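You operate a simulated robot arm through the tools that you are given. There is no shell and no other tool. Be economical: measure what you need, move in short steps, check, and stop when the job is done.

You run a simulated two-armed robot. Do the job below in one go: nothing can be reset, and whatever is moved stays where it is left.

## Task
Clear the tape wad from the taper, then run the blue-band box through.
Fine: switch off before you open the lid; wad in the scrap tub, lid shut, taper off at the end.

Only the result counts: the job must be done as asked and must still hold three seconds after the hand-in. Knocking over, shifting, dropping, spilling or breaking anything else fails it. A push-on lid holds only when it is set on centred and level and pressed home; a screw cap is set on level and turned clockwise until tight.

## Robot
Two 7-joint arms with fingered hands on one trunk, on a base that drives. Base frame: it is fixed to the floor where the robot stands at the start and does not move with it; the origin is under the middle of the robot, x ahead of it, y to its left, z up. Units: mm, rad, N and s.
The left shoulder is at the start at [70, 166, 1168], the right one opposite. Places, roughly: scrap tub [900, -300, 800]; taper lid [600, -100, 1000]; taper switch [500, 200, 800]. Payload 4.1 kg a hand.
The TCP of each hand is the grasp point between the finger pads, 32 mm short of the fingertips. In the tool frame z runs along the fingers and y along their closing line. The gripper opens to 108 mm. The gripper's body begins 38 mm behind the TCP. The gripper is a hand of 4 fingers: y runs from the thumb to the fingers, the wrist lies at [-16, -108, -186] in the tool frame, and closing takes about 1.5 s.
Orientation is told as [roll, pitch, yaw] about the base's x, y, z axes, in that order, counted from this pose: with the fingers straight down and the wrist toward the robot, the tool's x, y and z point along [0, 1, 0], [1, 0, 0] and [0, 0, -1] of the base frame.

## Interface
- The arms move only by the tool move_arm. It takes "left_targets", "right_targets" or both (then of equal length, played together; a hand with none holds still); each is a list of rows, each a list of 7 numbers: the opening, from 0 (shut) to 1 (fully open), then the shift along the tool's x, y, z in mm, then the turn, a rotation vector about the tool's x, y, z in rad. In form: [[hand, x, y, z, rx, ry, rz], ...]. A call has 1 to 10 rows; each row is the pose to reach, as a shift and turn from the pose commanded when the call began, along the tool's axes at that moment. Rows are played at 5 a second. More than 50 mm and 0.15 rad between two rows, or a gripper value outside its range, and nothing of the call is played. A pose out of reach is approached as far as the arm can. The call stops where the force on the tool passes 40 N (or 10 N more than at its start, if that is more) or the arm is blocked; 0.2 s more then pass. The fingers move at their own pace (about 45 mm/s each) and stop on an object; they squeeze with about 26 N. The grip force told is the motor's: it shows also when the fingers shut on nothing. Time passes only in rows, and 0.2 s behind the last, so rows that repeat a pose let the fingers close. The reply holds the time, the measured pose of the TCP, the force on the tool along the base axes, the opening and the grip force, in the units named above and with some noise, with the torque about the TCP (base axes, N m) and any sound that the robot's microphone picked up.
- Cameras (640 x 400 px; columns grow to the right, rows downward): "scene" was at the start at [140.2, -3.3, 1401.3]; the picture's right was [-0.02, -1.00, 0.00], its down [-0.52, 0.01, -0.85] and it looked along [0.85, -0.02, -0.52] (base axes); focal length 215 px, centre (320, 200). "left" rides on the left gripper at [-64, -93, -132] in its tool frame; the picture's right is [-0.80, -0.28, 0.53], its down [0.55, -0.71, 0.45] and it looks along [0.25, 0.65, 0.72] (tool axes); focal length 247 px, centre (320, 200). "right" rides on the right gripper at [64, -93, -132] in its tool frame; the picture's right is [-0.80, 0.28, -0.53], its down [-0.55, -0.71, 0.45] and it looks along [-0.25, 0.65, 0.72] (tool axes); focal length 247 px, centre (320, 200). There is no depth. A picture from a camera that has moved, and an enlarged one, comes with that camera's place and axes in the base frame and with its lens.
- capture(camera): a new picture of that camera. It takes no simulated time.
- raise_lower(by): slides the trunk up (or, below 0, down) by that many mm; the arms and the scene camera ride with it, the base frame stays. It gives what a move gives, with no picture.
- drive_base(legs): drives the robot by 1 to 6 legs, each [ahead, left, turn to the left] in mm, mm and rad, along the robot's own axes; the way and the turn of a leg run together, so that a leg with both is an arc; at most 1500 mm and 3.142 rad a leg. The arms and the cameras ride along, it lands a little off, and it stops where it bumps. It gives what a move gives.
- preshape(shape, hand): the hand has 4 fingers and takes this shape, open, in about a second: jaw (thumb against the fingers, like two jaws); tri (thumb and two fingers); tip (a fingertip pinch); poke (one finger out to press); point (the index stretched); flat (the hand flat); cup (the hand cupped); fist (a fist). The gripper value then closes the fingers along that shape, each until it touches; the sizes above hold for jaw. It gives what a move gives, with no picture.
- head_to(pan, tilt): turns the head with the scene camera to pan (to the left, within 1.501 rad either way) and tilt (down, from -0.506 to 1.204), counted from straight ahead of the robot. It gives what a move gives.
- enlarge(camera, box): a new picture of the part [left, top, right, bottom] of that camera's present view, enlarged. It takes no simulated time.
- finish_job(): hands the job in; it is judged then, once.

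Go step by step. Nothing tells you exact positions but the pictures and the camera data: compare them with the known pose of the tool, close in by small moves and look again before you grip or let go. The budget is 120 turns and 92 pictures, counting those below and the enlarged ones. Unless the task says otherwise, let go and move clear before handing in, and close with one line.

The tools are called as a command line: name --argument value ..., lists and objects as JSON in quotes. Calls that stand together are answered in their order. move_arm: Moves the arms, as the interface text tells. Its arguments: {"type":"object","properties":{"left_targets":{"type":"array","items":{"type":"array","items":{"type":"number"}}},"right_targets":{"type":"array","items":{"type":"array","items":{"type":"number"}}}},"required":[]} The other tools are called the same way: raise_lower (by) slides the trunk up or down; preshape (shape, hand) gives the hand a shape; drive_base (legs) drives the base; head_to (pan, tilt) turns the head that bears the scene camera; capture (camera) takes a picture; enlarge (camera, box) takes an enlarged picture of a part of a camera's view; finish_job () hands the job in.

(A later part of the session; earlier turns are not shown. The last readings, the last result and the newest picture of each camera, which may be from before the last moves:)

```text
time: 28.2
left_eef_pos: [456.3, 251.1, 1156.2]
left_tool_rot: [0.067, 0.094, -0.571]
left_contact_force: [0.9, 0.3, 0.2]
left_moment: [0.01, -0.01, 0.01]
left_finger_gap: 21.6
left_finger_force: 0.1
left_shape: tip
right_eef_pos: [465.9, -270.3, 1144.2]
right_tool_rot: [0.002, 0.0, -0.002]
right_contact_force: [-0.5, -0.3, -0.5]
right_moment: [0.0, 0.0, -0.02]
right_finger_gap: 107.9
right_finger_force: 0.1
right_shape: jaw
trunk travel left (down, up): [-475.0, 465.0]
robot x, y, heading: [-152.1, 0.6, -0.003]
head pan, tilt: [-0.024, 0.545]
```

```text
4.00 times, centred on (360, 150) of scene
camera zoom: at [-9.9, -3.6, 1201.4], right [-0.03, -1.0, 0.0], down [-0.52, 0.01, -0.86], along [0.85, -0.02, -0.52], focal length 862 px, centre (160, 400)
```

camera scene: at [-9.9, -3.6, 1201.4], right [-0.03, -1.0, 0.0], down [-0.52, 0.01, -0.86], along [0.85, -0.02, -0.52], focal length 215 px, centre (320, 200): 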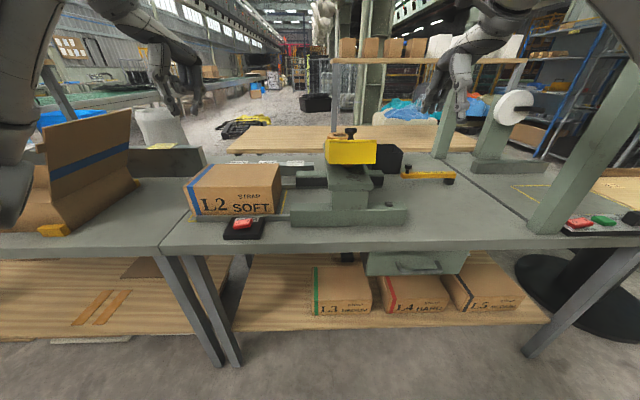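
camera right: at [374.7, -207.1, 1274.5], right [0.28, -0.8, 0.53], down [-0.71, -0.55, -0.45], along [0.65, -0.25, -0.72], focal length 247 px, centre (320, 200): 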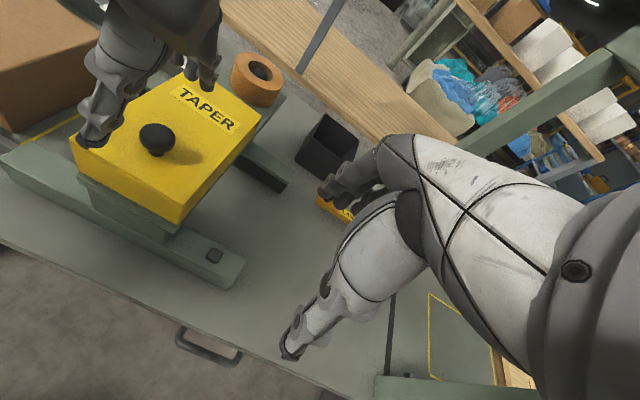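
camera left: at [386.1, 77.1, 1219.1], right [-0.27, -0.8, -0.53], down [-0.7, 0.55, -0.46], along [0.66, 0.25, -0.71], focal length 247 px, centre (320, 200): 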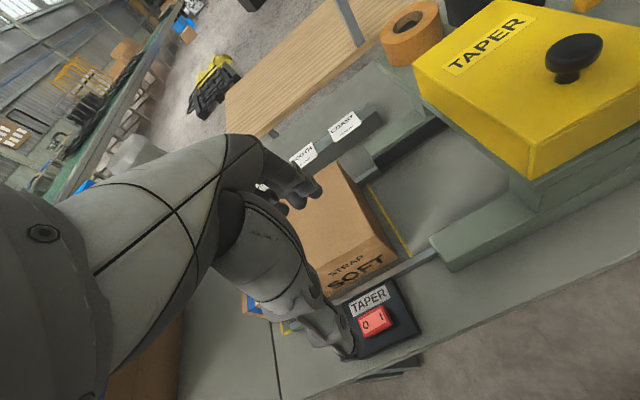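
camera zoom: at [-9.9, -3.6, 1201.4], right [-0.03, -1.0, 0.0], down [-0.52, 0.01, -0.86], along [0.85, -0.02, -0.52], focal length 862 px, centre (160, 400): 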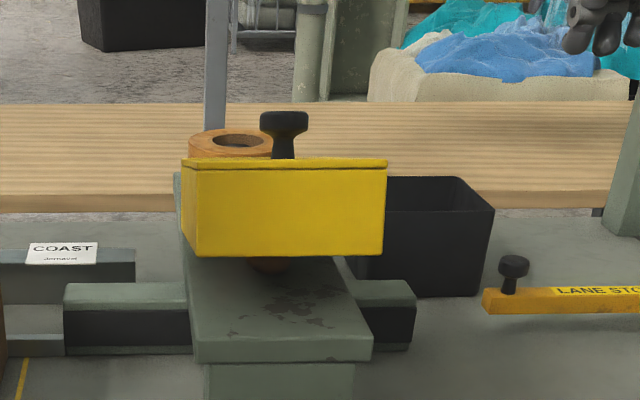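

The lid sits open about 20°, its front edge at about [509, -98, 997], with a brown wad visible beneath. I'll bring the right hand in front of it with fingers closed and tilted forward.

move_arm --right_targets '[[0, 20, -15, 10, -0.14, 0, 0], [0, 45, -30, 30, -0.28, 0, 0], [0, 70, -45, 55, -0.42, 0, 0], [0, 95, -58, 80, -0.56, 0, 0], [0, 120, -66, 105, -0.7, 0, 0], [0, 145, -70, 130, -0.84, 0, 0], [0, 170, -70, 155, -0.98, 0, 0]]'

capture --camera "right"

capture --camera "scene"

```text
time: 29.9
left_eef_pos: [455.3, 256.3, 1154.7]
left_tool_rot: [0.063, 0.091, -0.574]
left_contact_force: [-0.4, 1.1, 0.3]
left_moment: [-0.08, 0.01, 0.02]
left_finger_gap: 21.5
left_finger_force: 0.0
left_shape: tip
right_eef_pos: [391.5, -86.8, 991.4]
right_tool_rot: [-0.003, -0.934, 0.027]
right_contact_force: [0.3, 1.1, -0.8]
right_moment: [-0.05, 0.02, -0.01]
right_finger_gap: 0.1
right_finger_force: 19.5
right_shape: jaw
right hand out of reach, approached as far as the arm can: row 7
trunk travel left (down, up): [-475.0, 465.0]
robot x, y, heading: [-148.8, 2.3, 0.0]
head pan, tilt: [-0.024, 0.545]
```

```text
55 pictures are left
camera right: at [229.1, -27.3, 994.8], right [-0.24, -0.8, 0.55], down [-0.05, -0.55, -0.83], along [0.97, -0.23, 0.09], focal length 247 px, centre (320, 200)
```

right: 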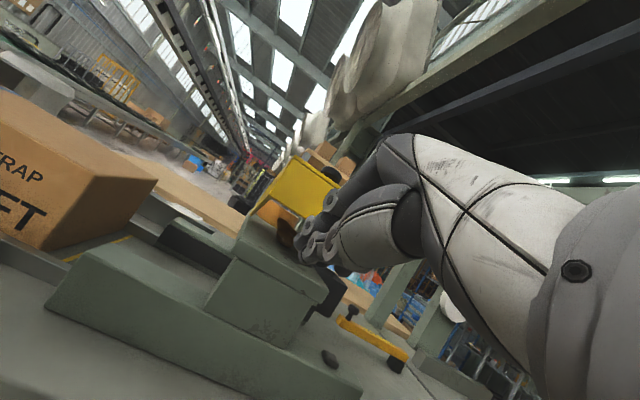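

```text
54 pictures are left
camera scene: at [-11.6, 2.1, 1201.6], right [-0.03, -1.0, 0.0], down [-0.52, 0.01, -0.86], along [0.86, -0.02, -0.52], focal length 215 px, centre (320, 200)
```

scene: 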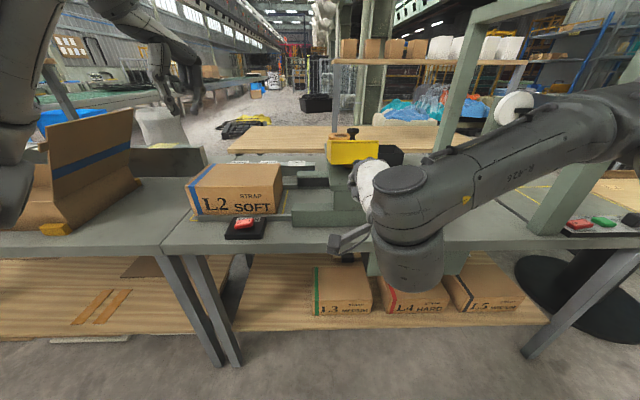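

The right fingers point forward at the gap. I'll slide the tip under the lid's front edge and lift along the lid's arc.

move_arm --right_targets '[[0, -3, 18.7, 42.1, 0, 0, 0], [0, -6, 38, 71.5, 0, 0, 0], [0, -6, 55.8, 95.6, 0, 0, 0], [0, -6, 67.9, 86.7, 0, 0, 0], [0, -6, 86.3, 83, 0, 0, 0], [0, -6, 106.1, 79.5, 0, 0, 0], [0, -6, 126.3, 78.2, 0, 0, 0], [0, -6, 147.1, 77.8, 0, 0, 0]]'

capture --camera "right"

enlarge --camera "scene" --box '[280, 80, 480, 220]'

```text
time: 31.6
left_eef_pos: [457.6, 250.6, 1155.4]
left_tool_rot: [0.063, 0.094, -0.575]
left_contact_force: [0.6, -0.6, 0.6]
left_moment: [-0.02, -0.01, -0.01]
left_finger_gap: 21.5
left_finger_force: 0.0
left_shape: tip
right_eef_pos: [544.9, -105.9, 1067.6]
right_tool_rot: [0.002, -0.98, -0.002]
right_contact_force: [0.1, 0.1, -0.9]
right_moment: [-0.03, 0.0, 0.0]
right_finger_gap: 0.0
right_finger_force: 26.5
right_shape: jaw
trunk travel left (down, up): [-475.0, 465.0]
robot x, y, heading: [-148.9, 2.0, 0.002]
head pan, tilt: [-0.024, 0.545]
```

```text
53 pictures are left
camera right: at [383.4, -42.6, 1063.9], right [-0.28, -0.8, 0.53], down [-0.02, -0.55, -0.84], along [0.96, -0.25, 0.14], focal length 247 px, centre (320, 200)
```

right: 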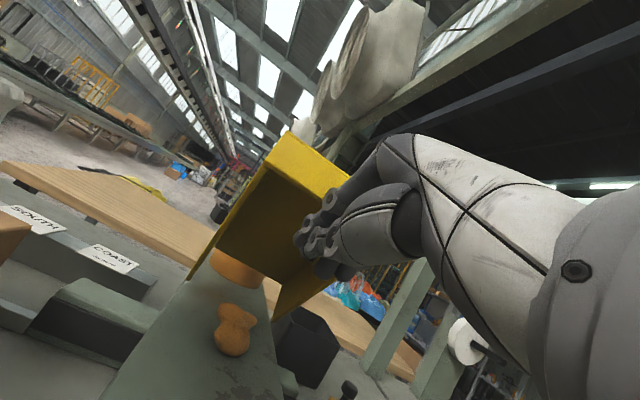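

```text
2.86 times, centred on (380, 150) of scene
camera zoom: at [-9.4, -3.4, 1201.3], right [-0.03, -1.0, 0.0], down [-0.52, 0.01, -0.85], along [0.85, -0.02, -0.52], focal length 616 px, centre (149, 343)
```

zoom: 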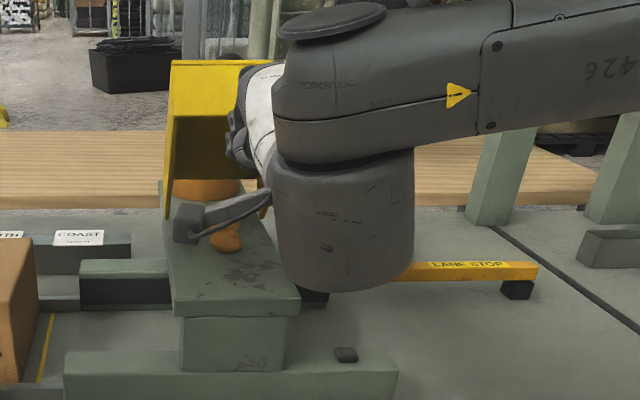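

The lid follows easily and the orange wad is visible on the bed. Continue pushing up and back until past upright.

move_arm --right_targets '[[0, 0, 32.2, 8.5, 0, 0, 0], [0, 0, 63.8, 23.4, 0, 0, 0], [0, 0, 92.2, 44.1, 0, 0, 0], [0, 0, 115, 67.3, 0, 0, 0]]'

capture --camera "right"

enlarge --camera "scene" --box '[280, 80, 480, 220]'

```text
time: 32.6
left_eef_pos: [454.3, 248.2, 1157.0]
left_tool_rot: [0.068, 0.094, -0.574]
left_contact_force: [1.2, 0.9, -1.0]
left_moment: [-0.01, 0.01, -0.01]
left_finger_gap: 21.4
left_finger_force: 0.0
left_shape: tip
right_eef_pos: [646.5, -105.2, 1125.8]
right_tool_rot: [0.001, -0.978, 0.003]
right_contact_force: [-38.1, -5.1, -7.2]
right_moment: [-0.03, -0.49, -0.33]
right_finger_gap: 0.0
right_finger_force: 26.1
right_shape: jaw
trunk travel left (down, up): [-475.0, 465.0]
robot x, y, heading: [-151.1, 1.5, -0.006]
head pan, tilt: [-0.024, 0.545]
stopped in row 4 (right hand): the force on the tool passed its limit (the readings are from after the stop); the commanded pose is now the measured one
```

```text
51 pictures are left
camera right: at [485.2, -43.0, 1121.3], right [-0.28, -0.8, 0.53], down [-0.02, -0.55, -0.84], along [0.96, -0.24, 0.14], focal length 247 px, centre (320, 200)
```

right: 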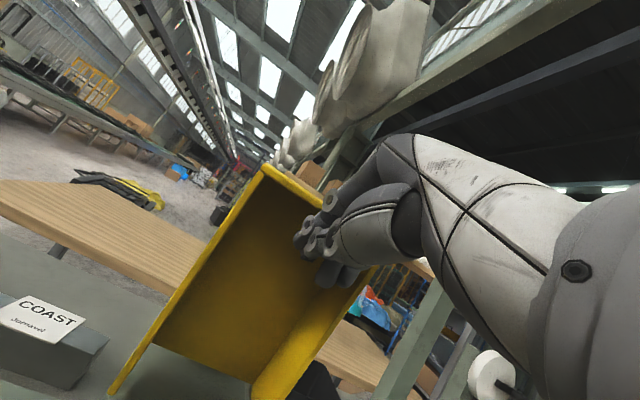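

```text
2.86 times, centred on (380, 150) of scene
camera zoom: at [-14.4, -4.5, 1201.7], right [-0.03, -1.0, 0.0], down [-0.52, 0.01, -0.86], along [0.86, -0.02, -0.52], focal length 616 px, centre (149, 343)
```

zoom: 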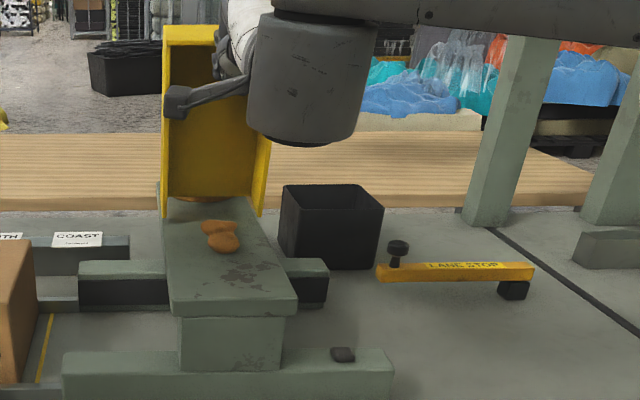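

The lid reached its stop, nearly upright. I'll back the hand off and check that it stays; the wad lies at about [619, -98, 950].

move_arm --right_targets '[[0, 0, -10, -15, 0, 0, 0], [0, 0, -25, -37, 0, 0, 0], [0, 0, -45, -67, 0, 0, 0], [0, -20, -60, -105, 0, 0, 0]]'

enlarge --camera "scene" --box '[280, 80, 480, 220]'

capture --camera "right"

```text
time: 33.6
left_eef_pos: [456.5, 248.8, 1156.2]
left_tool_rot: [0.067, 0.093, -0.576]
left_contact_force: [0.5, -1.0, 0.8]
left_moment: [-0.03, -0.05, 0.03]
left_finger_gap: 21.5
left_finger_force: 0.0
left_shape: tip
right_eef_pos: [528.5, -127.7, 1133.1]
right_tool_rot: [0.002, -0.978, 0.001]
right_contact_force: [0.0, -0.2, 0.5]
right_moment: [0.01, 0.02, 0.03]
right_finger_gap: 0.0
right_finger_force: 26.4
right_shape: jaw
trunk travel left (down, up): [-475.0, 465.0]
robot x, y, heading: [-152.1, -0.3, 0.001]
head pan, tilt: [-0.024, 0.545]
```

```text
2.86 times, centred on (380, 150) of scene
camera zoom: at [-11.4, -5.1, 1201.6], right [-0.03, -1.0, 0.0], down [-0.52, 0.02, -0.86], along [0.86, -0.02, -0.52], focal length 616 px, centre (149, 343)
```

zoom: 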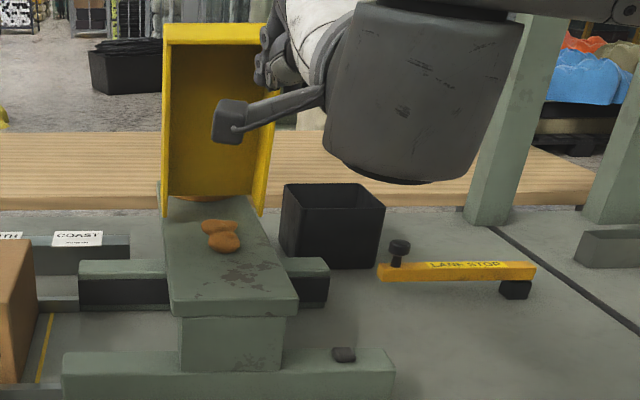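

```text
48 pictures are left
camera right: at [367.5, -64.5, 1130.5], right [-0.28, -0.8, 0.53], down [-0.02, -0.55, -0.84], along [0.96, -0.25, 0.14], focal length 247 px, centre (320, 200)
```

right: 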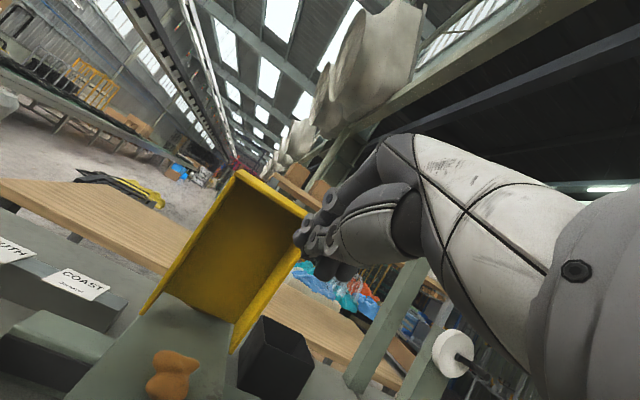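

The lid stays open on its own. Now I'll bring the right hand, fingers mostly down, over the wad.

move_arm --right_targets '[[0.3, 6, -4, 20, 0.136, 0, 0], [0.5, 12, -8, 40, 0.272, 0, 0], [0.7, 18, -12, 60, 0.408, 0, 0], [0.7, 24, -16, 80, 0.544, 0, 0], [0.7, 28, -20, 100, 0.68, 0, 0]]'

capture --camera "right"

enlarge --camera "scene" --box '[280, 80, 440, 200]'

```text
time: 34.8
left_eef_pos: [458.9, 251.3, 1154.1]
left_tool_rot: [0.065, 0.096, -0.575]
left_contact_force: [-0.2, 0.6, -0.2]
left_moment: [-0.02, -0.01, 0.01]
left_finger_gap: 21.5
left_finger_force: 0.0
left_shape: tip
right_eef_pos: [603.5, -97.1, 1059.2]
right_tool_rot: [0.001, -0.291, 0.004]
right_contact_force: [0.4, 0.9, 0.6]
right_moment: [-0.02, 0.03, -0.01]
right_finger_gap: 75.4
right_finger_force: 0.0
right_shape: jaw
trunk travel left (down, up): [-475.0, 465.0]
robot x, y, heading: [-149.7, -1.9, -0.001]
head pan, tilt: [-0.024, 0.545]
```

```text
47 pictures are left
camera right: at [476.3, -33.6, 1157.4], right [0.12, -0.8, 0.59], down [-0.55, -0.55, -0.63], along [0.83, -0.25, -0.5], focal length 247 px, centre (320, 200)
```

right: 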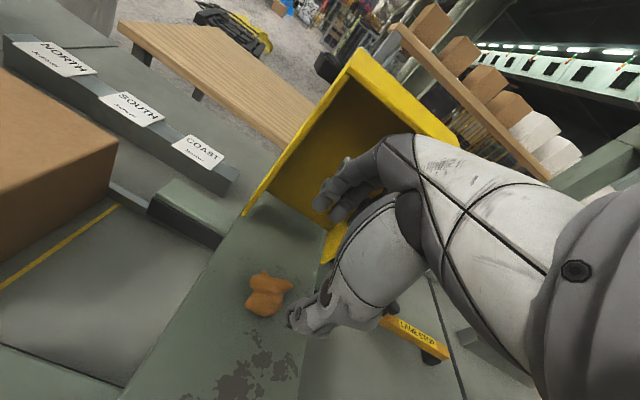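

```text
3.33 times, centred on (360, 140) of scene
camera zoom: at [-8.4, -2.9, 1201.1], right [-0.03, -1.0, 0.0], down [-0.52, 0.01, -0.85], along [0.85, -0.02, -0.52], focal length 718 px, centre (187, 400)
```

zoom: 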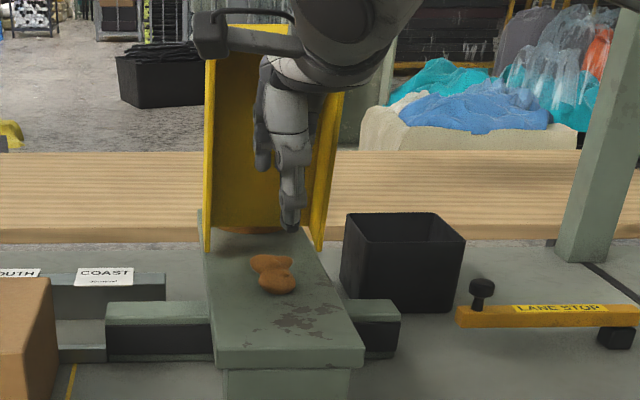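

Wad centre triangulates to about [617, -100, 953]. I'll straighten the hand and descend over it.

move_arm --right_targets '[[0.7, -1, -2, 20, 0.12, 0, 0], [0.7, -2, -5, 45, 0.24, 0, 0], [0.7, -3, -9, 65, 0.24, 0, 0]]'

enlarge --camera "right" --box '[160, 140, 480, 340]'

enlarge --camera "scene" --box '[300, 100, 420, 190]'

```text
time: 35.6
left_eef_pos: [458.0, 250.6, 1154.7]
left_tool_rot: [0.066, 0.095, -0.576]
left_contact_force: [0.1, 0.7, -0.8]
left_moment: [-0.01, 0.02, -0.02]
left_finger_gap: 21.4
left_finger_force: 0.1
left_shape: tip
right_eef_pos: [613.2, -100.1, 993.9]
right_tool_rot: [0.0, -0.054, 0.005]
right_contact_force: [0.8, 0.1, 0.7]
right_moment: [0.02, -0.01, 0.03]
right_finger_gap: 74.9
right_finger_force: 0.0
right_shape: jaw
trunk travel left (down, up): [-475.0, 465.0]
robot x, y, heading: [-149.7, 0.7, -0.002]
head pan, tilt: [-0.024, 0.545]
```

```text
2.00 times, centred on (320, 240) of right
camera zoom: at [513.2, -37.1, 1119.6], right [0.26, -0.8, 0.55], down [-0.68, -0.55, -0.49], along [0.69, -0.25, -0.68], focal length 494 px, centre (320, 120)
```

zoom: 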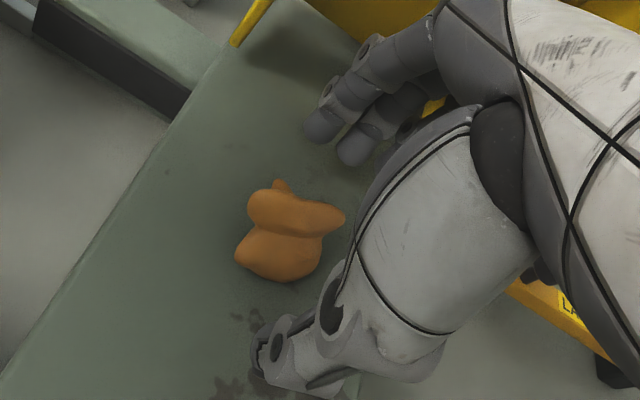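

```text
4.44 times, centred on (360, 145) of scene
camera zoom: at [-9.3, -3.7, 1201.3], right [-0.03, -1.0, 0.0], down [-0.52, 0.01, -0.85], along [0.85, -0.02, -0.52], focal length 958 px, centre (142, 444)
```

zoom: 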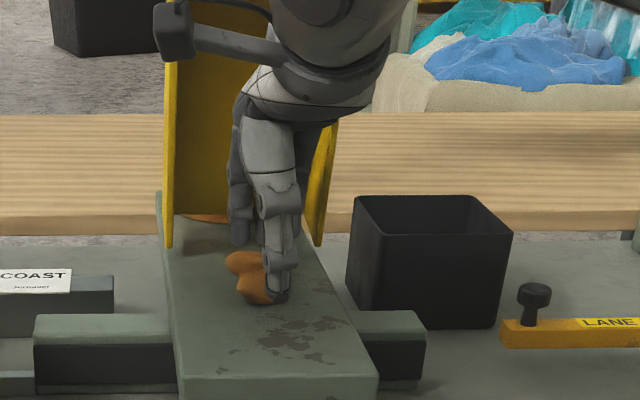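

The wad sits between thumb and fingers. Descend the last 20 mm and close.

move_arm --right_targets '[[0.7, 4, 2, 10, 0, 0, 0], [0.7, 4, 3, 21, 0, 0, 0], [0.3, 4, 3, 21, 0, 0, 0], [0, 4, 3, 21, 0, 0, 0], [0, 4, 3, 21, 0, 0, 0], [0, 4, 3, 21, 0, 0, 0], [0, 4, 3, 21, 0, 0, 0], [0, 4, 3, 21, 0, 0, 0]]'

enlarge --camera "right" --box '[160, 140, 480, 340]'

```text
time: 37.4
left_eef_pos: [453.4, 250.0, 1157.6]
left_tool_rot: [0.066, 0.092, -0.576]
left_contact_force: [-0.2, 0.5, -0.7]
left_moment: [0.0, 0.01, -0.02]
left_finger_gap: 21.7
left_finger_force: 0.1
left_shape: tip
right_eef_pos: [614.5, -96.6, 976.6]
right_tool_rot: [-0.001, -0.06, 0.004]
right_contact_force: [-2.2, -4.0, 33.3]
right_moment: [-0.17, 1.6, 0.2]
right_finger_gap: 32.8
right_finger_force: 25.9
right_shape: jaw
trunk travel left (down, up): [-475.0, 465.0]
robot x, y, heading: [-151.0, 3.9, -0.003]
head pan, tilt: [-0.024, 0.545]
```

```text
2.00 times, centred on (320, 240) of right
camera zoom: at [514.0, -32.7, 1101.9], right [0.25, -0.8, 0.55], down [-0.68, -0.55, -0.49], along [0.69, -0.25, -0.68], focal length 494 px, centre (320, 120)
```

zoom: 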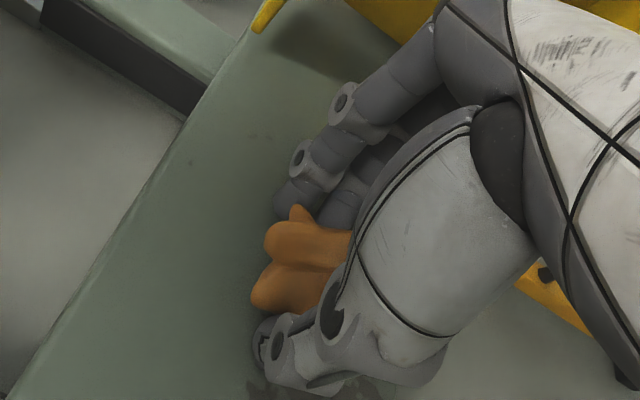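

Wad is gripped (33 mm gap). Lift it up and back from the lid.

move_arm --right_targets '[[0, 0, -3, -20, 0, 0, 0], [0, 0, -12, -55, 0, 0, 0], [0, 0, -25, -95, 0, 0, 0], [0, 0, -40, -135, 0, 0, 0], [0, -30, -50, -150, 0, 0, 0], [0, -75, -50, -150, 0, 0, 0], [0, -120, -50, -150, 0, 0, 0], [0, -165, -50, -150, 0, 0, 0], [0, -205, -50, -150, 0, 0, 0]]'

capture --camera "scene"

capture --camera "right"

```text
time: 39.4
left_eef_pos: [456.9, 250.2, 1155.6]
left_tool_rot: [0.067, 0.096, -0.577]
left_contact_force: [-0.4, -0.6, 0.4]
left_moment: [0.04, 0.06, 0.0]
left_finger_gap: 21.4
left_finger_force: 0.0
left_shape: tip
right_eef_pos: [559.9, -303.7, 1121.7]
right_tool_rot: [0.001, -0.056, 0.004]
right_contact_force: [0.3, -0.2, -0.4]
right_moment: [0.03, -0.02, -0.01]
right_finger_gap: 32.4
right_finger_force: 25.7
right_shape: jaw
trunk travel left (down, up): [-475.0, 465.0]
robot x, y, heading: [-150.8, -1.5, -0.001]
head pan, tilt: [-0.024, 0.545]
```

```text
42 pictures are left
camera scene: at [-9.7, -4.7, 1201.3], right [-0.03, -1.0, 0.0], down [-0.52, 0.01, -0.86], along [0.85, -0.02, -0.52], focal length 215 px, centre (320, 200)
```

scene: 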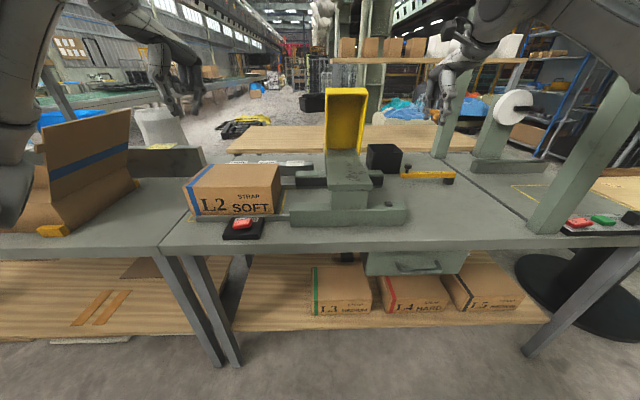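

```text
41 pictures are left
camera right: at [460.9, -240.3, 1246.6], right [0.26, -0.8, 0.55], down [-0.68, -0.55, -0.49], along [0.69, -0.25, -0.68], focal length 247 px, centre (320, 200)
```

right: 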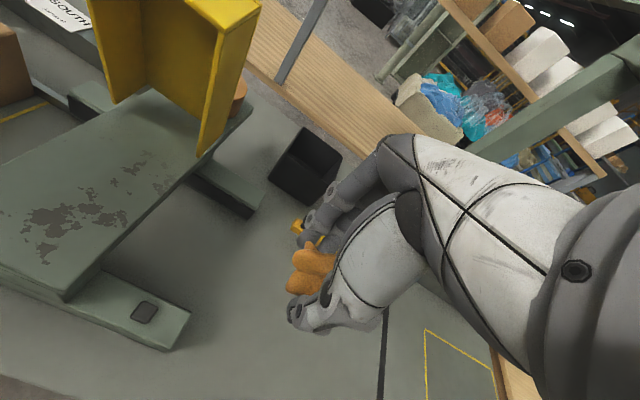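

The bed is clear and the lid stays open. The tub centre is at about [890, -315], rim near z=900, so I'll drive back in 150 mm and reach out with the hand tilted forward.

drive_base --legs '[[150, 0, 0]]'

move_arm --right_targets '[[0, 0, 15, 0, -0.12, 0, 0], [0, 0, 35, 0, -0.24, 0, 0], [0, 0, 60, 5, -0.36, 0, 0], [0, 0, 85, 10, -0.48, 0, 0], [0, -2, 110, 15, -0.6, 0, 0], [0, -4, 130, 15, -0.7, 0, 0]]'

capture --camera "right"

capture --camera "scene"

```text
time: 40.8
left_eef_pos: [612.2, 249.8, 1155.4]
left_tool_rot: [0.063, 0.096, -0.578]
left_contact_force: [0.6, 0.4, -0.2]
left_moment: [0.02, -0.01, 0.03]
left_finger_gap: 21.4
left_finger_force: 0.2
left_shape: tip
right_eef_pos: [715.0, -302.1, 1119.7]
right_tool_rot: [-0.001, -0.054, 0.003]
right_contact_force: [0.7, -0.6, -0.4]
right_moment: [0.01, -0.03, -0.01]
right_finger_gap: 32.7
right_finger_force: 26.2
right_shape: jaw
trunk travel left (down, up): [-475.0, 465.0]
robot x, y, heading: [1.4, 1.1, -0.002]
head pan, tilt: [-0.024, 0.545]
```

```text
time: 42.2
left_eef_pos: [610.9, 251.0, 1153.3]
left_tool_rot: [0.064, 0.096, -0.576]
left_contact_force: [-0.2, -0.7, 0.1]
left_moment: [0.0, 0.0, -0.01]
left_finger_gap: 21.5
left_finger_force: 0.1
left_shape: tip
right_eef_pos: [845.6, -306.3, 1113.6]
right_tool_rot: [0.0, -0.755, 0.003]
right_contact_force: [0.0, 1.0, 0.2]
right_moment: [0.0, 0.0, 0.0]
right_finger_gap: 32.9
right_finger_force: 26.0
right_shape: jaw
trunk travel left (down, up): [-475.0, 465.0]
robot x, y, heading: [5.3, -1.0, -0.002]
head pan, tilt: [-0.024, 0.545]
```

```text
40 pictures are left
camera right: at [687.9, -243.6, 1144.9], right [-0.16, -0.8, 0.58], down [-0.2, -0.55, -0.81], along [0.97, -0.24, -0.08], focal length 247 px, centre (320, 200)
```

right: 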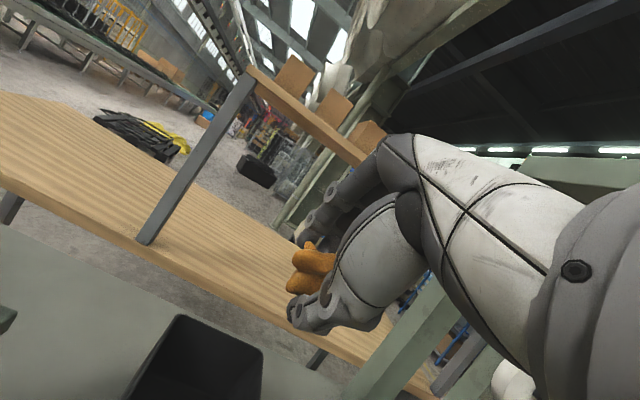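

```text
39 pictures are left
camera scene: at [143.5, -4.0, 1201.2], right [-0.03, -1.0, 0.0], down [-0.52, 0.01, -0.85], along [0.85, -0.02, -0.52], focal length 215 px, centre (320, 200)
```

scene: 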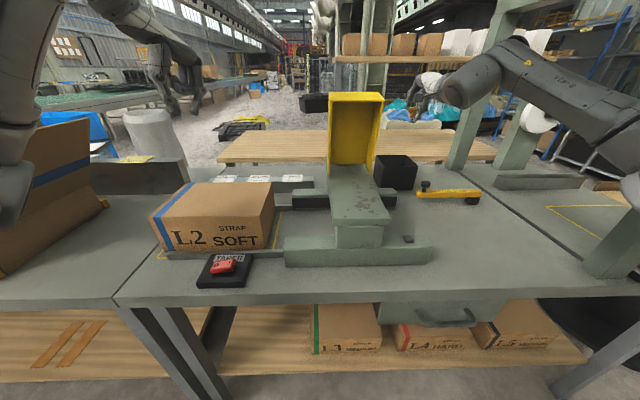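

I'll zoom on the tub to fix its place before lowering.

enlarge --camera "scene" --box '[350, 70, 510, 210]'

enlarge --camera "right" --box '[80, 220, 400, 400]'

```text
2.86 times, centred on (430, 140) of scene
camera zoom: at [143.5, -4.0, 1201.2], right [-0.03, -1.0, 0.0], down [-0.52, 0.01, -0.85], along [0.85, -0.02, -0.52], focal length 616 px, centre (6, 371)
```

zoom: 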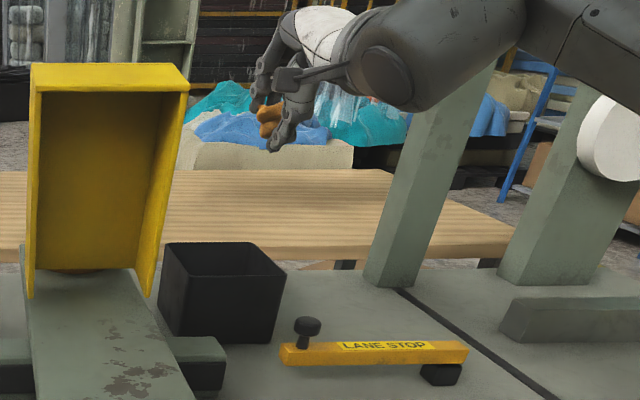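

```text
2.00 times, centred on (240, 310) of right
camera zoom: at [687.9, -243.6, 1144.9], right [-0.16, -0.8, 0.58], down [-0.2, -0.55, -0.81], along [0.97, -0.24, -0.08], focal length 494 px, centre (480, -20)
```

zoom: 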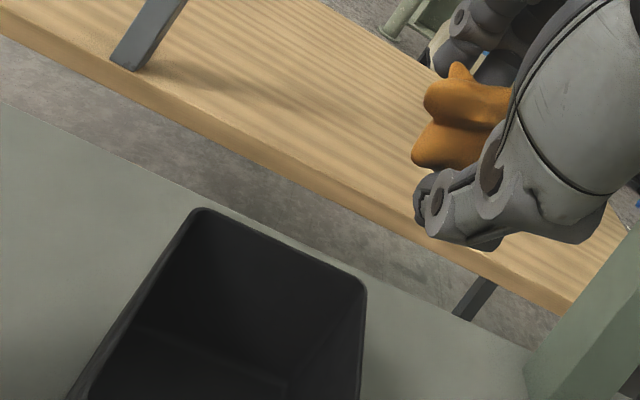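

Tub rim: x 870–990, y -257…-378, z≈900, so its centre is about [930, -317]. Bring the wad over the centre and just above the rim.

move_arm --right_targets '[[0, -4, 11.8, 38.5, 0, 0, 0], [0, -8, 20.2, 80.7, 0, 0, 0], [0, -11, -10.6, 113.5, 0, 0, 0], [0, -11, -43.5, 148.5, 0, 0, 0]]'

enlarge --camera "scene" --box '[350, 100, 510, 220]'

capture --camera "right"

```text
time: 43.2
left_eef_pos: [611.9, 251.3, 1154.2]
left_tool_rot: [0.065, 0.098, -0.577]
left_contact_force: [0.2, 0.4, -0.4]
left_moment: [-0.01, 0.0, -0.02]
left_finger_gap: 21.3
left_finger_force: 0.0
left_shape: tip
right_eef_pos: [916.4, -317.0, 975.1]
right_tool_rot: [-0.001, -0.753, 0.004]
right_contact_force: [-0.3, 0.9, -0.5]
right_moment: [-0.03, 0.0, 0.05]
right_finger_gap: 32.3
right_finger_force: 25.8
right_shape: jaw
trunk travel left (down, up): [-475.0, 465.0]
robot x, y, heading: [3.3, -1.9, -0.003]
head pan, tilt: [-0.024, 0.545]
```

```text
3.33 times, centred on (430, 160) of scene
camera zoom: at [144.2, -4.0, 1201.2], right [-0.03, -1.0, 0.0], down [-0.52, 0.01, -0.85], along [0.85, -0.02, -0.52], focal length 718 px, centre (-47, 333)
```

zoom: 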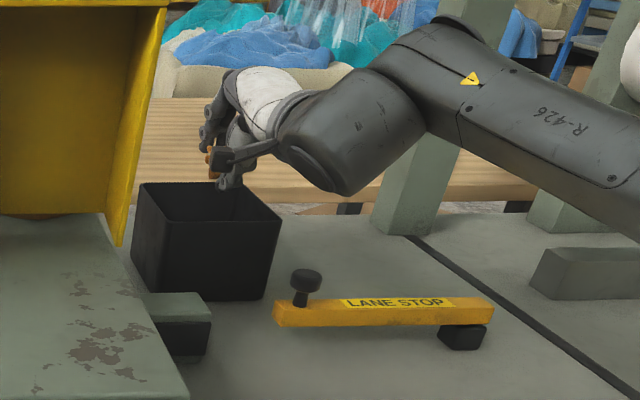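

```text
35 pictures are left
camera right: at [758.3, -253.9, 1007.3], right [-0.16, -0.8, 0.58], down [-0.21, -0.55, -0.81], along [0.97, -0.25, -0.08], focal length 247 px, centre (320, 200)
```

right: 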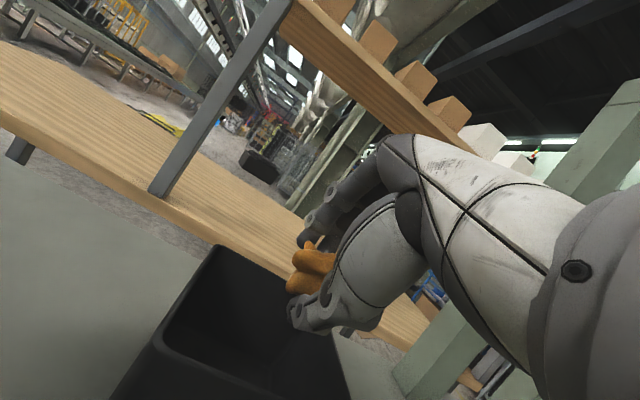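

The wad hangs over the tub's opening. Open the fingers to drop it.

move_arm --right_targets '[[0.5, 0, 0, 0, 0, 0, 0], [0.6, 0, 0, 0, 0, 0, 0], [0.6, 0, 0, 0, 0, 0, 0], [0.6, 0, 0, 0, 0, 0, 0], [0.6, 0, 20, -20, 0, 0, 0], [0.6, 0, 40, -50, 0, 0, 0], [0.6, 0, 50, -90, 0, 0, 0]]'

capture --camera "right"

enlarge --camera "scene" --box '[320, 80, 480, 220]'

```text
time: 44.8
left_eef_pos: [608.6, 251.0, 1156.7]
left_tool_rot: [0.066, 0.093, -0.574]
left_contact_force: [-0.2, -0.1, 0.1]
left_moment: [0.01, -0.01, -0.02]
left_finger_gap: 21.5
left_finger_force: 0.2
left_shape: tip
right_eef_pos: [888.0, -316.4, 1079.6]
right_tool_rot: [0.0, -0.756, 0.006]
right_contact_force: [0.1, -0.3, -0.2]
right_moment: [0.01, 0.0, 0.0]
right_finger_gap: 64.6
right_finger_force: 0.1
right_shape: jaw
trunk travel left (down, up): [-475.0, 465.0]
robot x, y, heading: [2.6, -0.6, 0.002]
head pan, tilt: [-0.024, 0.545]
```

```text
34 pictures are left
camera right: at [730.1, -253.2, 1110.3], right [-0.16, -0.8, 0.58], down [-0.2, -0.55, -0.81], along [0.97, -0.24, -0.08], focal length 247 px, centre (320, 200)
```

right: 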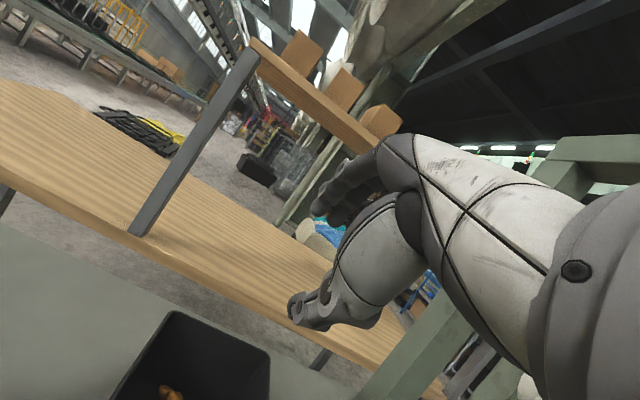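

```text
2.86 times, centred on (400, 150) of scene
camera zoom: at [141.3, -3.8, 1201.5], right [-0.03, -1.0, 0.0], down [-0.52, 0.01, -0.86], along [0.86, -0.02, -0.52], focal length 616 px, centre (91, 343)
```

zoom: 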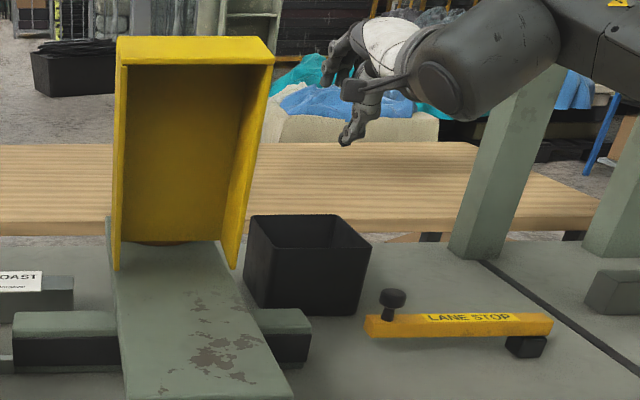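

The wad lies in the tub. Next, closing the lid: I'll raise the trunk a little and bring the right hand, fingers down and shut, over behind the lid.

raise_lower --by 100

move_arm --right_targets '[[0, 0, -1, -6, 0.13, 0, 0], [0, 0, -2, -12, 0.26, 0, 0], [0, 0, -3, -18, 0.39, 0, 0], [0, 0, -4, -24, 0.52, 0, 0], [0, 0, -5, -30, 0.64, 0, 0], [0, 0, -6, -34, 0.755, 0, 0]]'

capture --camera "right"

capture --camera "scene"

```text
time: 46.1
left_eef_pos: [611.0, 250.6, 1254.3]
left_tool_rot: [0.064, 0.096, -0.577]
left_contact_force: [-0.2, 0.3, 0.6]
left_moment: [0.01, -0.02, 0.02]
left_finger_gap: 21.4
left_finger_force: 0.1
left_shape: tip
right_eef_pos: [890.4, -315.8, 1176.2]
right_tool_rot: [-0.001, -0.754, 0.004]
right_contact_force: [0.4, 0.1, -0.4]
right_moment: [0.01, 0.01, 0.03]
right_finger_gap: 64.5
right_finger_force: 0.1
right_shape: jaw
trunk travel left (down, up): [-575.0, 365.0]
robot x, y, heading: [3.5, 0.7, 0.002]
head pan, tilt: [-0.024, 0.545]
```

```text
time: 47.5
left_eef_pos: [607.7, 250.0, 1255.5]
left_tool_rot: [0.066, 0.094, -0.575]
left_contact_force: [-0.6, -0.4, 0.3]
left_moment: [0.02, -0.02, 0.02]
left_finger_gap: 21.2
left_finger_force: 0.1
left_shape: tip
right_eef_pos: [802.3, -323.4, 1187.0]
right_tool_rot: [0.005, -0.005, -0.01]
right_contact_force: [-0.5, 0.3, -0.7]
right_moment: [0.0, -0.02, 0.02]
right_finger_gap: 0.0
right_finger_force: 26.1
right_shape: jaw
right hand out of reach, approached as far as the arm can: row 4, 5, 6
trunk travel left (down, up): [-575.0, 365.0]
robot x, y, heading: [5.0, 1.6, -0.003]
head pan, tilt: [-0.024, 0.545]
```

```text
32 pictures are left
camera right: at [709.5, -259.5, 1319.3], right [0.27, -0.8, 0.53], down [-0.71, -0.54, -0.45], along [0.65, -0.25, -0.72], focal length 247 px, centre (320, 200)
```

right: 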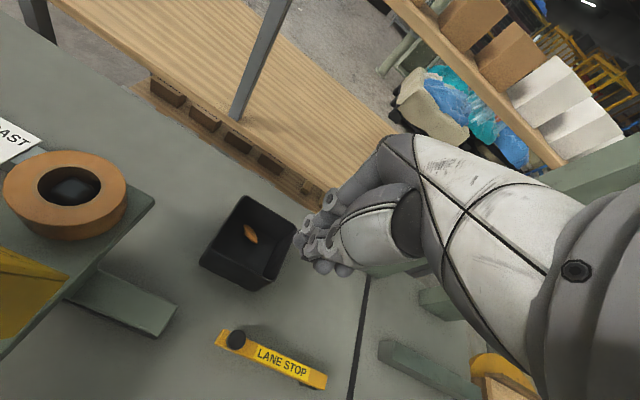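

```text
31 pictures are left
camera scene: at [140.5, -4.2, 1301.5], right [-0.03, -1.0, 0.0], down [-0.52, 0.01, -0.86], along [0.86, -0.02, -0.52], focal length 215 px, centre (320, 200)
```

scene: 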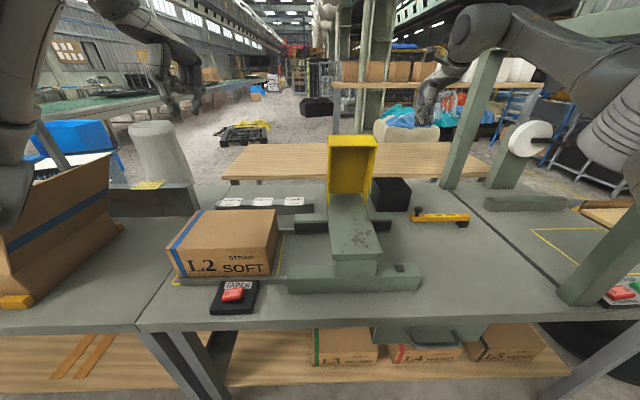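

The wad is clearly in the tub. I need a bit more reach to get behind the lid, so I'll edge the base 80 mm forward and then move the hand across above the lid.

drive_base --legs '[[80, 0, 0]]'

move_arm --right_targets '[[0, 30, -3, -10, 0, 0, 0], [0, 70, -6, -20, 0, 0, 0], [0, 110, -10, -20, 0, 0, 0], [0, 150, -15, -20, 0, 0, 0], [0, 195, -20, -20, 0, 0, 0]]'

capture --camera "right"

capture --camera "scene"

```text
time: 48.6
left_eef_pos: [691.4, 249.9, 1253.5]
left_tool_rot: [0.065, 0.096, -0.577]
left_contact_force: [0.4, 0.3, -0.8]
left_moment: [0.02, 0.02, -0.02]
left_finger_gap: 21.2
left_finger_force: 0.0
left_shape: tip
right_eef_pos: [885.2, -324.6, 1186.4]
right_tool_rot: [0.005, -0.002, -0.01]
right_contact_force: [0.0, 0.6, -0.1]
right_moment: [0.01, 0.03, -0.01]
right_finger_gap: 0.0
right_finger_force: 25.5
right_shape: jaw
trunk travel left (down, up): [-575.0, 365.0]
robot x, y, heading: [81.1, -1.2, -0.003]
head pan, tilt: [-0.024, 0.545]
```

```text
time: 49.8
left_eef_pos: [690.7, 253.1, 1253.4]
left_tool_rot: [0.064, 0.096, -0.578]
left_contact_force: [-0.3, 1.4, 0.2]
left_moment: [-0.02, 0.01, 0.01]
left_finger_gap: 21.5
left_finger_force: 0.0
left_shape: tip
right_eef_pos: [866.1, -124.7, 1208.1]
right_tool_rot: [0.001, -0.002, -0.011]
right_contact_force: [-0.4, 1.0, -0.2]
right_moment: [0.0, 0.02, -0.04]
right_finger_gap: 0.0
right_finger_force: 26.3
right_shape: jaw
trunk travel left (down, up): [-575.0, 365.0]
robot x, y, heading: [83.9, 2.2, -0.011]
head pan, tilt: [-0.024, 0.545]
```

```text
30 pictures are left
camera right: at [773.8, -61.7, 1338.2], right [0.27, -0.8, 0.53], down [-0.71, -0.54, -0.45], along [0.65, -0.25, -0.72], focal length 247 px, centre (320, 200)
```

right: 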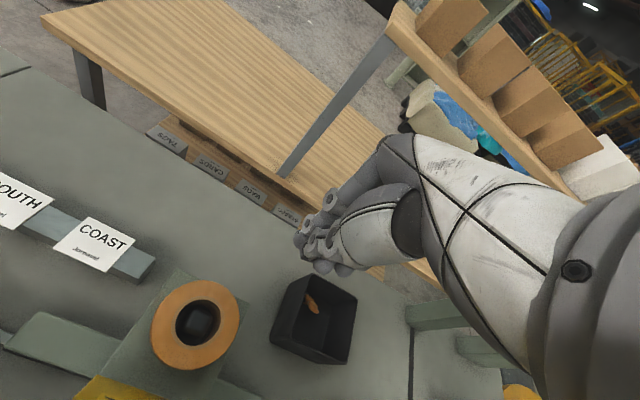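

```text
29 pictures are left
camera scene: at [223.7, -1.7, 1301.2], right [-0.03, -1.0, 0.0], down [-0.52, 0.01, -0.85], along [0.85, -0.02, -0.52], focal length 215 px, centre (320, 200)
```

scene: 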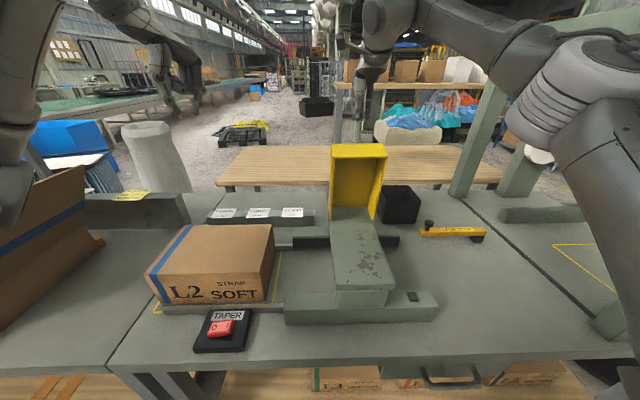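

The hand is behind the lid. Lower so the fingers overlap the lid's back by about 40 mm and pull toward the robot.

move_arm --right_targets '[[0, 2, 0, 40, 0, 0, 0], [0, 2, 0, 85, 0, 0, 0], [0, 2, -25, 86, 0, 0, 0], [0, 2, -50, 86, 0, 0, 0], [0, 2, -75, 86, 0, 0, 0], [0, 2, -100, 86, 0, 0, 0], [0, 2, -125, 86, 0, 0, 0], [0, 2, -150, 86, 0, 0, 0]]'

capture --camera "scene"

```text
time: 51.6
left_eef_pos: [689.5, 250.1, 1255.1]
left_tool_rot: [0.066, 0.094, -0.574]
left_contact_force: [-0.4, -0.7, -0.5]
left_moment: [-0.01, 0.02, 0.02]
left_finger_gap: 21.7
left_finger_force: 0.1
left_shape: tip
right_eef_pos: [716.9, -126.1, 1121.4]
right_tool_rot: [0.002, -0.004, -0.012]
right_contact_force: [1.2, -3.4, 0.6]
right_moment: [0.02, -0.01, 0.02]
right_finger_gap: 0.0
right_finger_force: 26.1
right_shape: jaw
trunk travel left (down, up): [-575.0, 365.0]
robot x, y, heading: [85.1, -0.4, -0.002]
head pan, tilt: [-0.024, 0.545]
```

```text
28 pictures are left
camera scene: at [222.3, -4.5, 1301.4], right [-0.03, -1.0, 0.0], down [-0.52, 0.01, -0.86], along [0.86, -0.02, -0.52], focal length 215 px, centre (320, 200)
```

scene: 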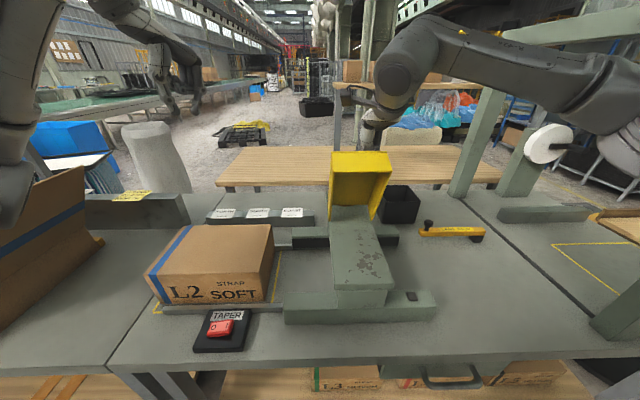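

The lid follows. Continue pulling and then pressing down along its closing arc.

move_arm --right_targets '[[0, 0, -25, 0, 0, 0, 0], [0, 0, -45, 1, 0, 0, 0], [0, 0, -62, 3, 0, 0, 0], [0, 0, -80, 8, 0, 0, 0], [0, 0, -99, 17, 0, 0, 0], [0, 0, -117, 28, 0, 0, 0], [0, 0, -137, 41, 0, 0, 0]]'

capture --camera "scene"

```text
time: 53.2
left_eef_pos: [690.7, 247.2, 1254.3]
left_tool_rot: [0.066, 0.098, -0.576]
left_contact_force: [-0.5, 0.8, 0.1]
left_moment: [0.03, 0.03, 0.0]
left_finger_gap: 21.6
left_finger_force: 0.0
left_shape: tip
right_eef_pos: [580.7, -123.6, 1079.0]
right_tool_rot: [0.004, -0.003, -0.01]
right_contact_force: [2.4, -6.0, -2.0]
right_moment: [-0.03, -0.02, 0.02]
right_finger_gap: 0.1
right_finger_force: 26.0
right_shape: jaw
trunk travel left (down, up): [-575.0, 365.0]
robot x, y, heading: [83.2, -4.5, -0.005]
head pan, tilt: [-0.024, 0.545]
```

```text
27 pictures are left
camera scene: at [224.1, -5.5, 1301.2], right [-0.03, -1.0, 0.0], down [-0.52, 0.01, -0.85], along [0.85, -0.02, -0.52], focal length 215 px, centre (320, 200)
```

scene: 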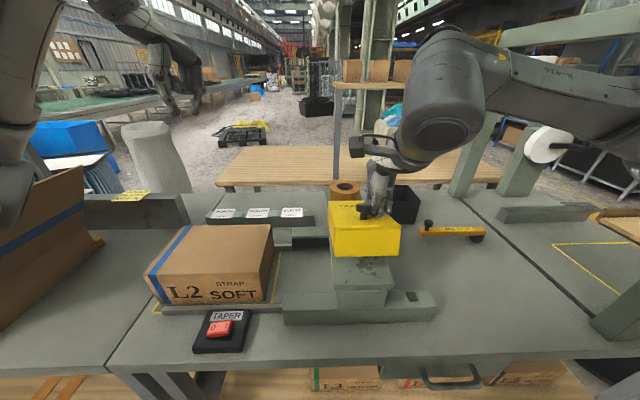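

Nearly closed (about 20°). Press straight down to shut it.

move_arm --right_targets '[[0, -2, -3, 12, 0, 0, 0], [0, -4, -5, 24, 0, 0, 0], [0, -4, -6, 34, 0, 0, 0], [0, -4, -6, 42, 0, 0, 0], [0, -4, -6, 48, 0, 0, 0], [0, -4, -6, 54, 0, 0, 0]]'

enlarge --camera "scene" --box '[280, 170, 440, 310]'

```text
time: 54.5
left_eef_pos: [688.2, 249.9, 1254.8]
left_tool_rot: [0.068, 0.093, -0.575]
left_contact_force: [0.4, 0.0, 0.2]
left_moment: [-0.06, 0.05, -0.04]
left_finger_gap: 21.3
left_finger_force: 0.0
left_shape: tip
right_eef_pos: [573.3, -126.7, 1036.2]
right_tool_rot: [0.013, -0.021, -0.015]
right_contact_force: [-6.3, -1.9, 23.7]
right_moment: [0.12, 0.0, 0.03]
right_finger_gap: 0.0
right_finger_force: 26.2
right_shape: jaw
trunk travel left (down, up): [-575.0, 365.0]
robot x, y, heading: [83.0, 0.2, -0.005]
head pan, tilt: [-0.024, 0.545]
stopped in row 6 (right hand): the force on the tool passed its limit (the readings are from after the stop); the commanded pose is now the measured one
```

```text
2.86 times, centred on (360, 240) of scene
camera zoom: at [221.5, -4.2, 1301.7], right [-0.03, -1.0, 0.0], down [-0.52, 0.01, -0.86], along [0.86, -0.02, -0.52], focal length 616 px, centre (206, 86)
```

zoom: 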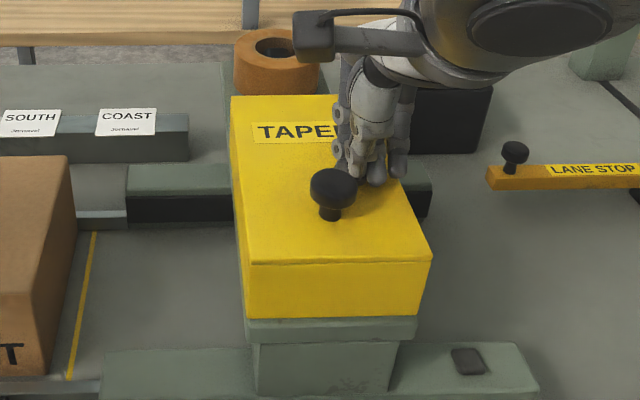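

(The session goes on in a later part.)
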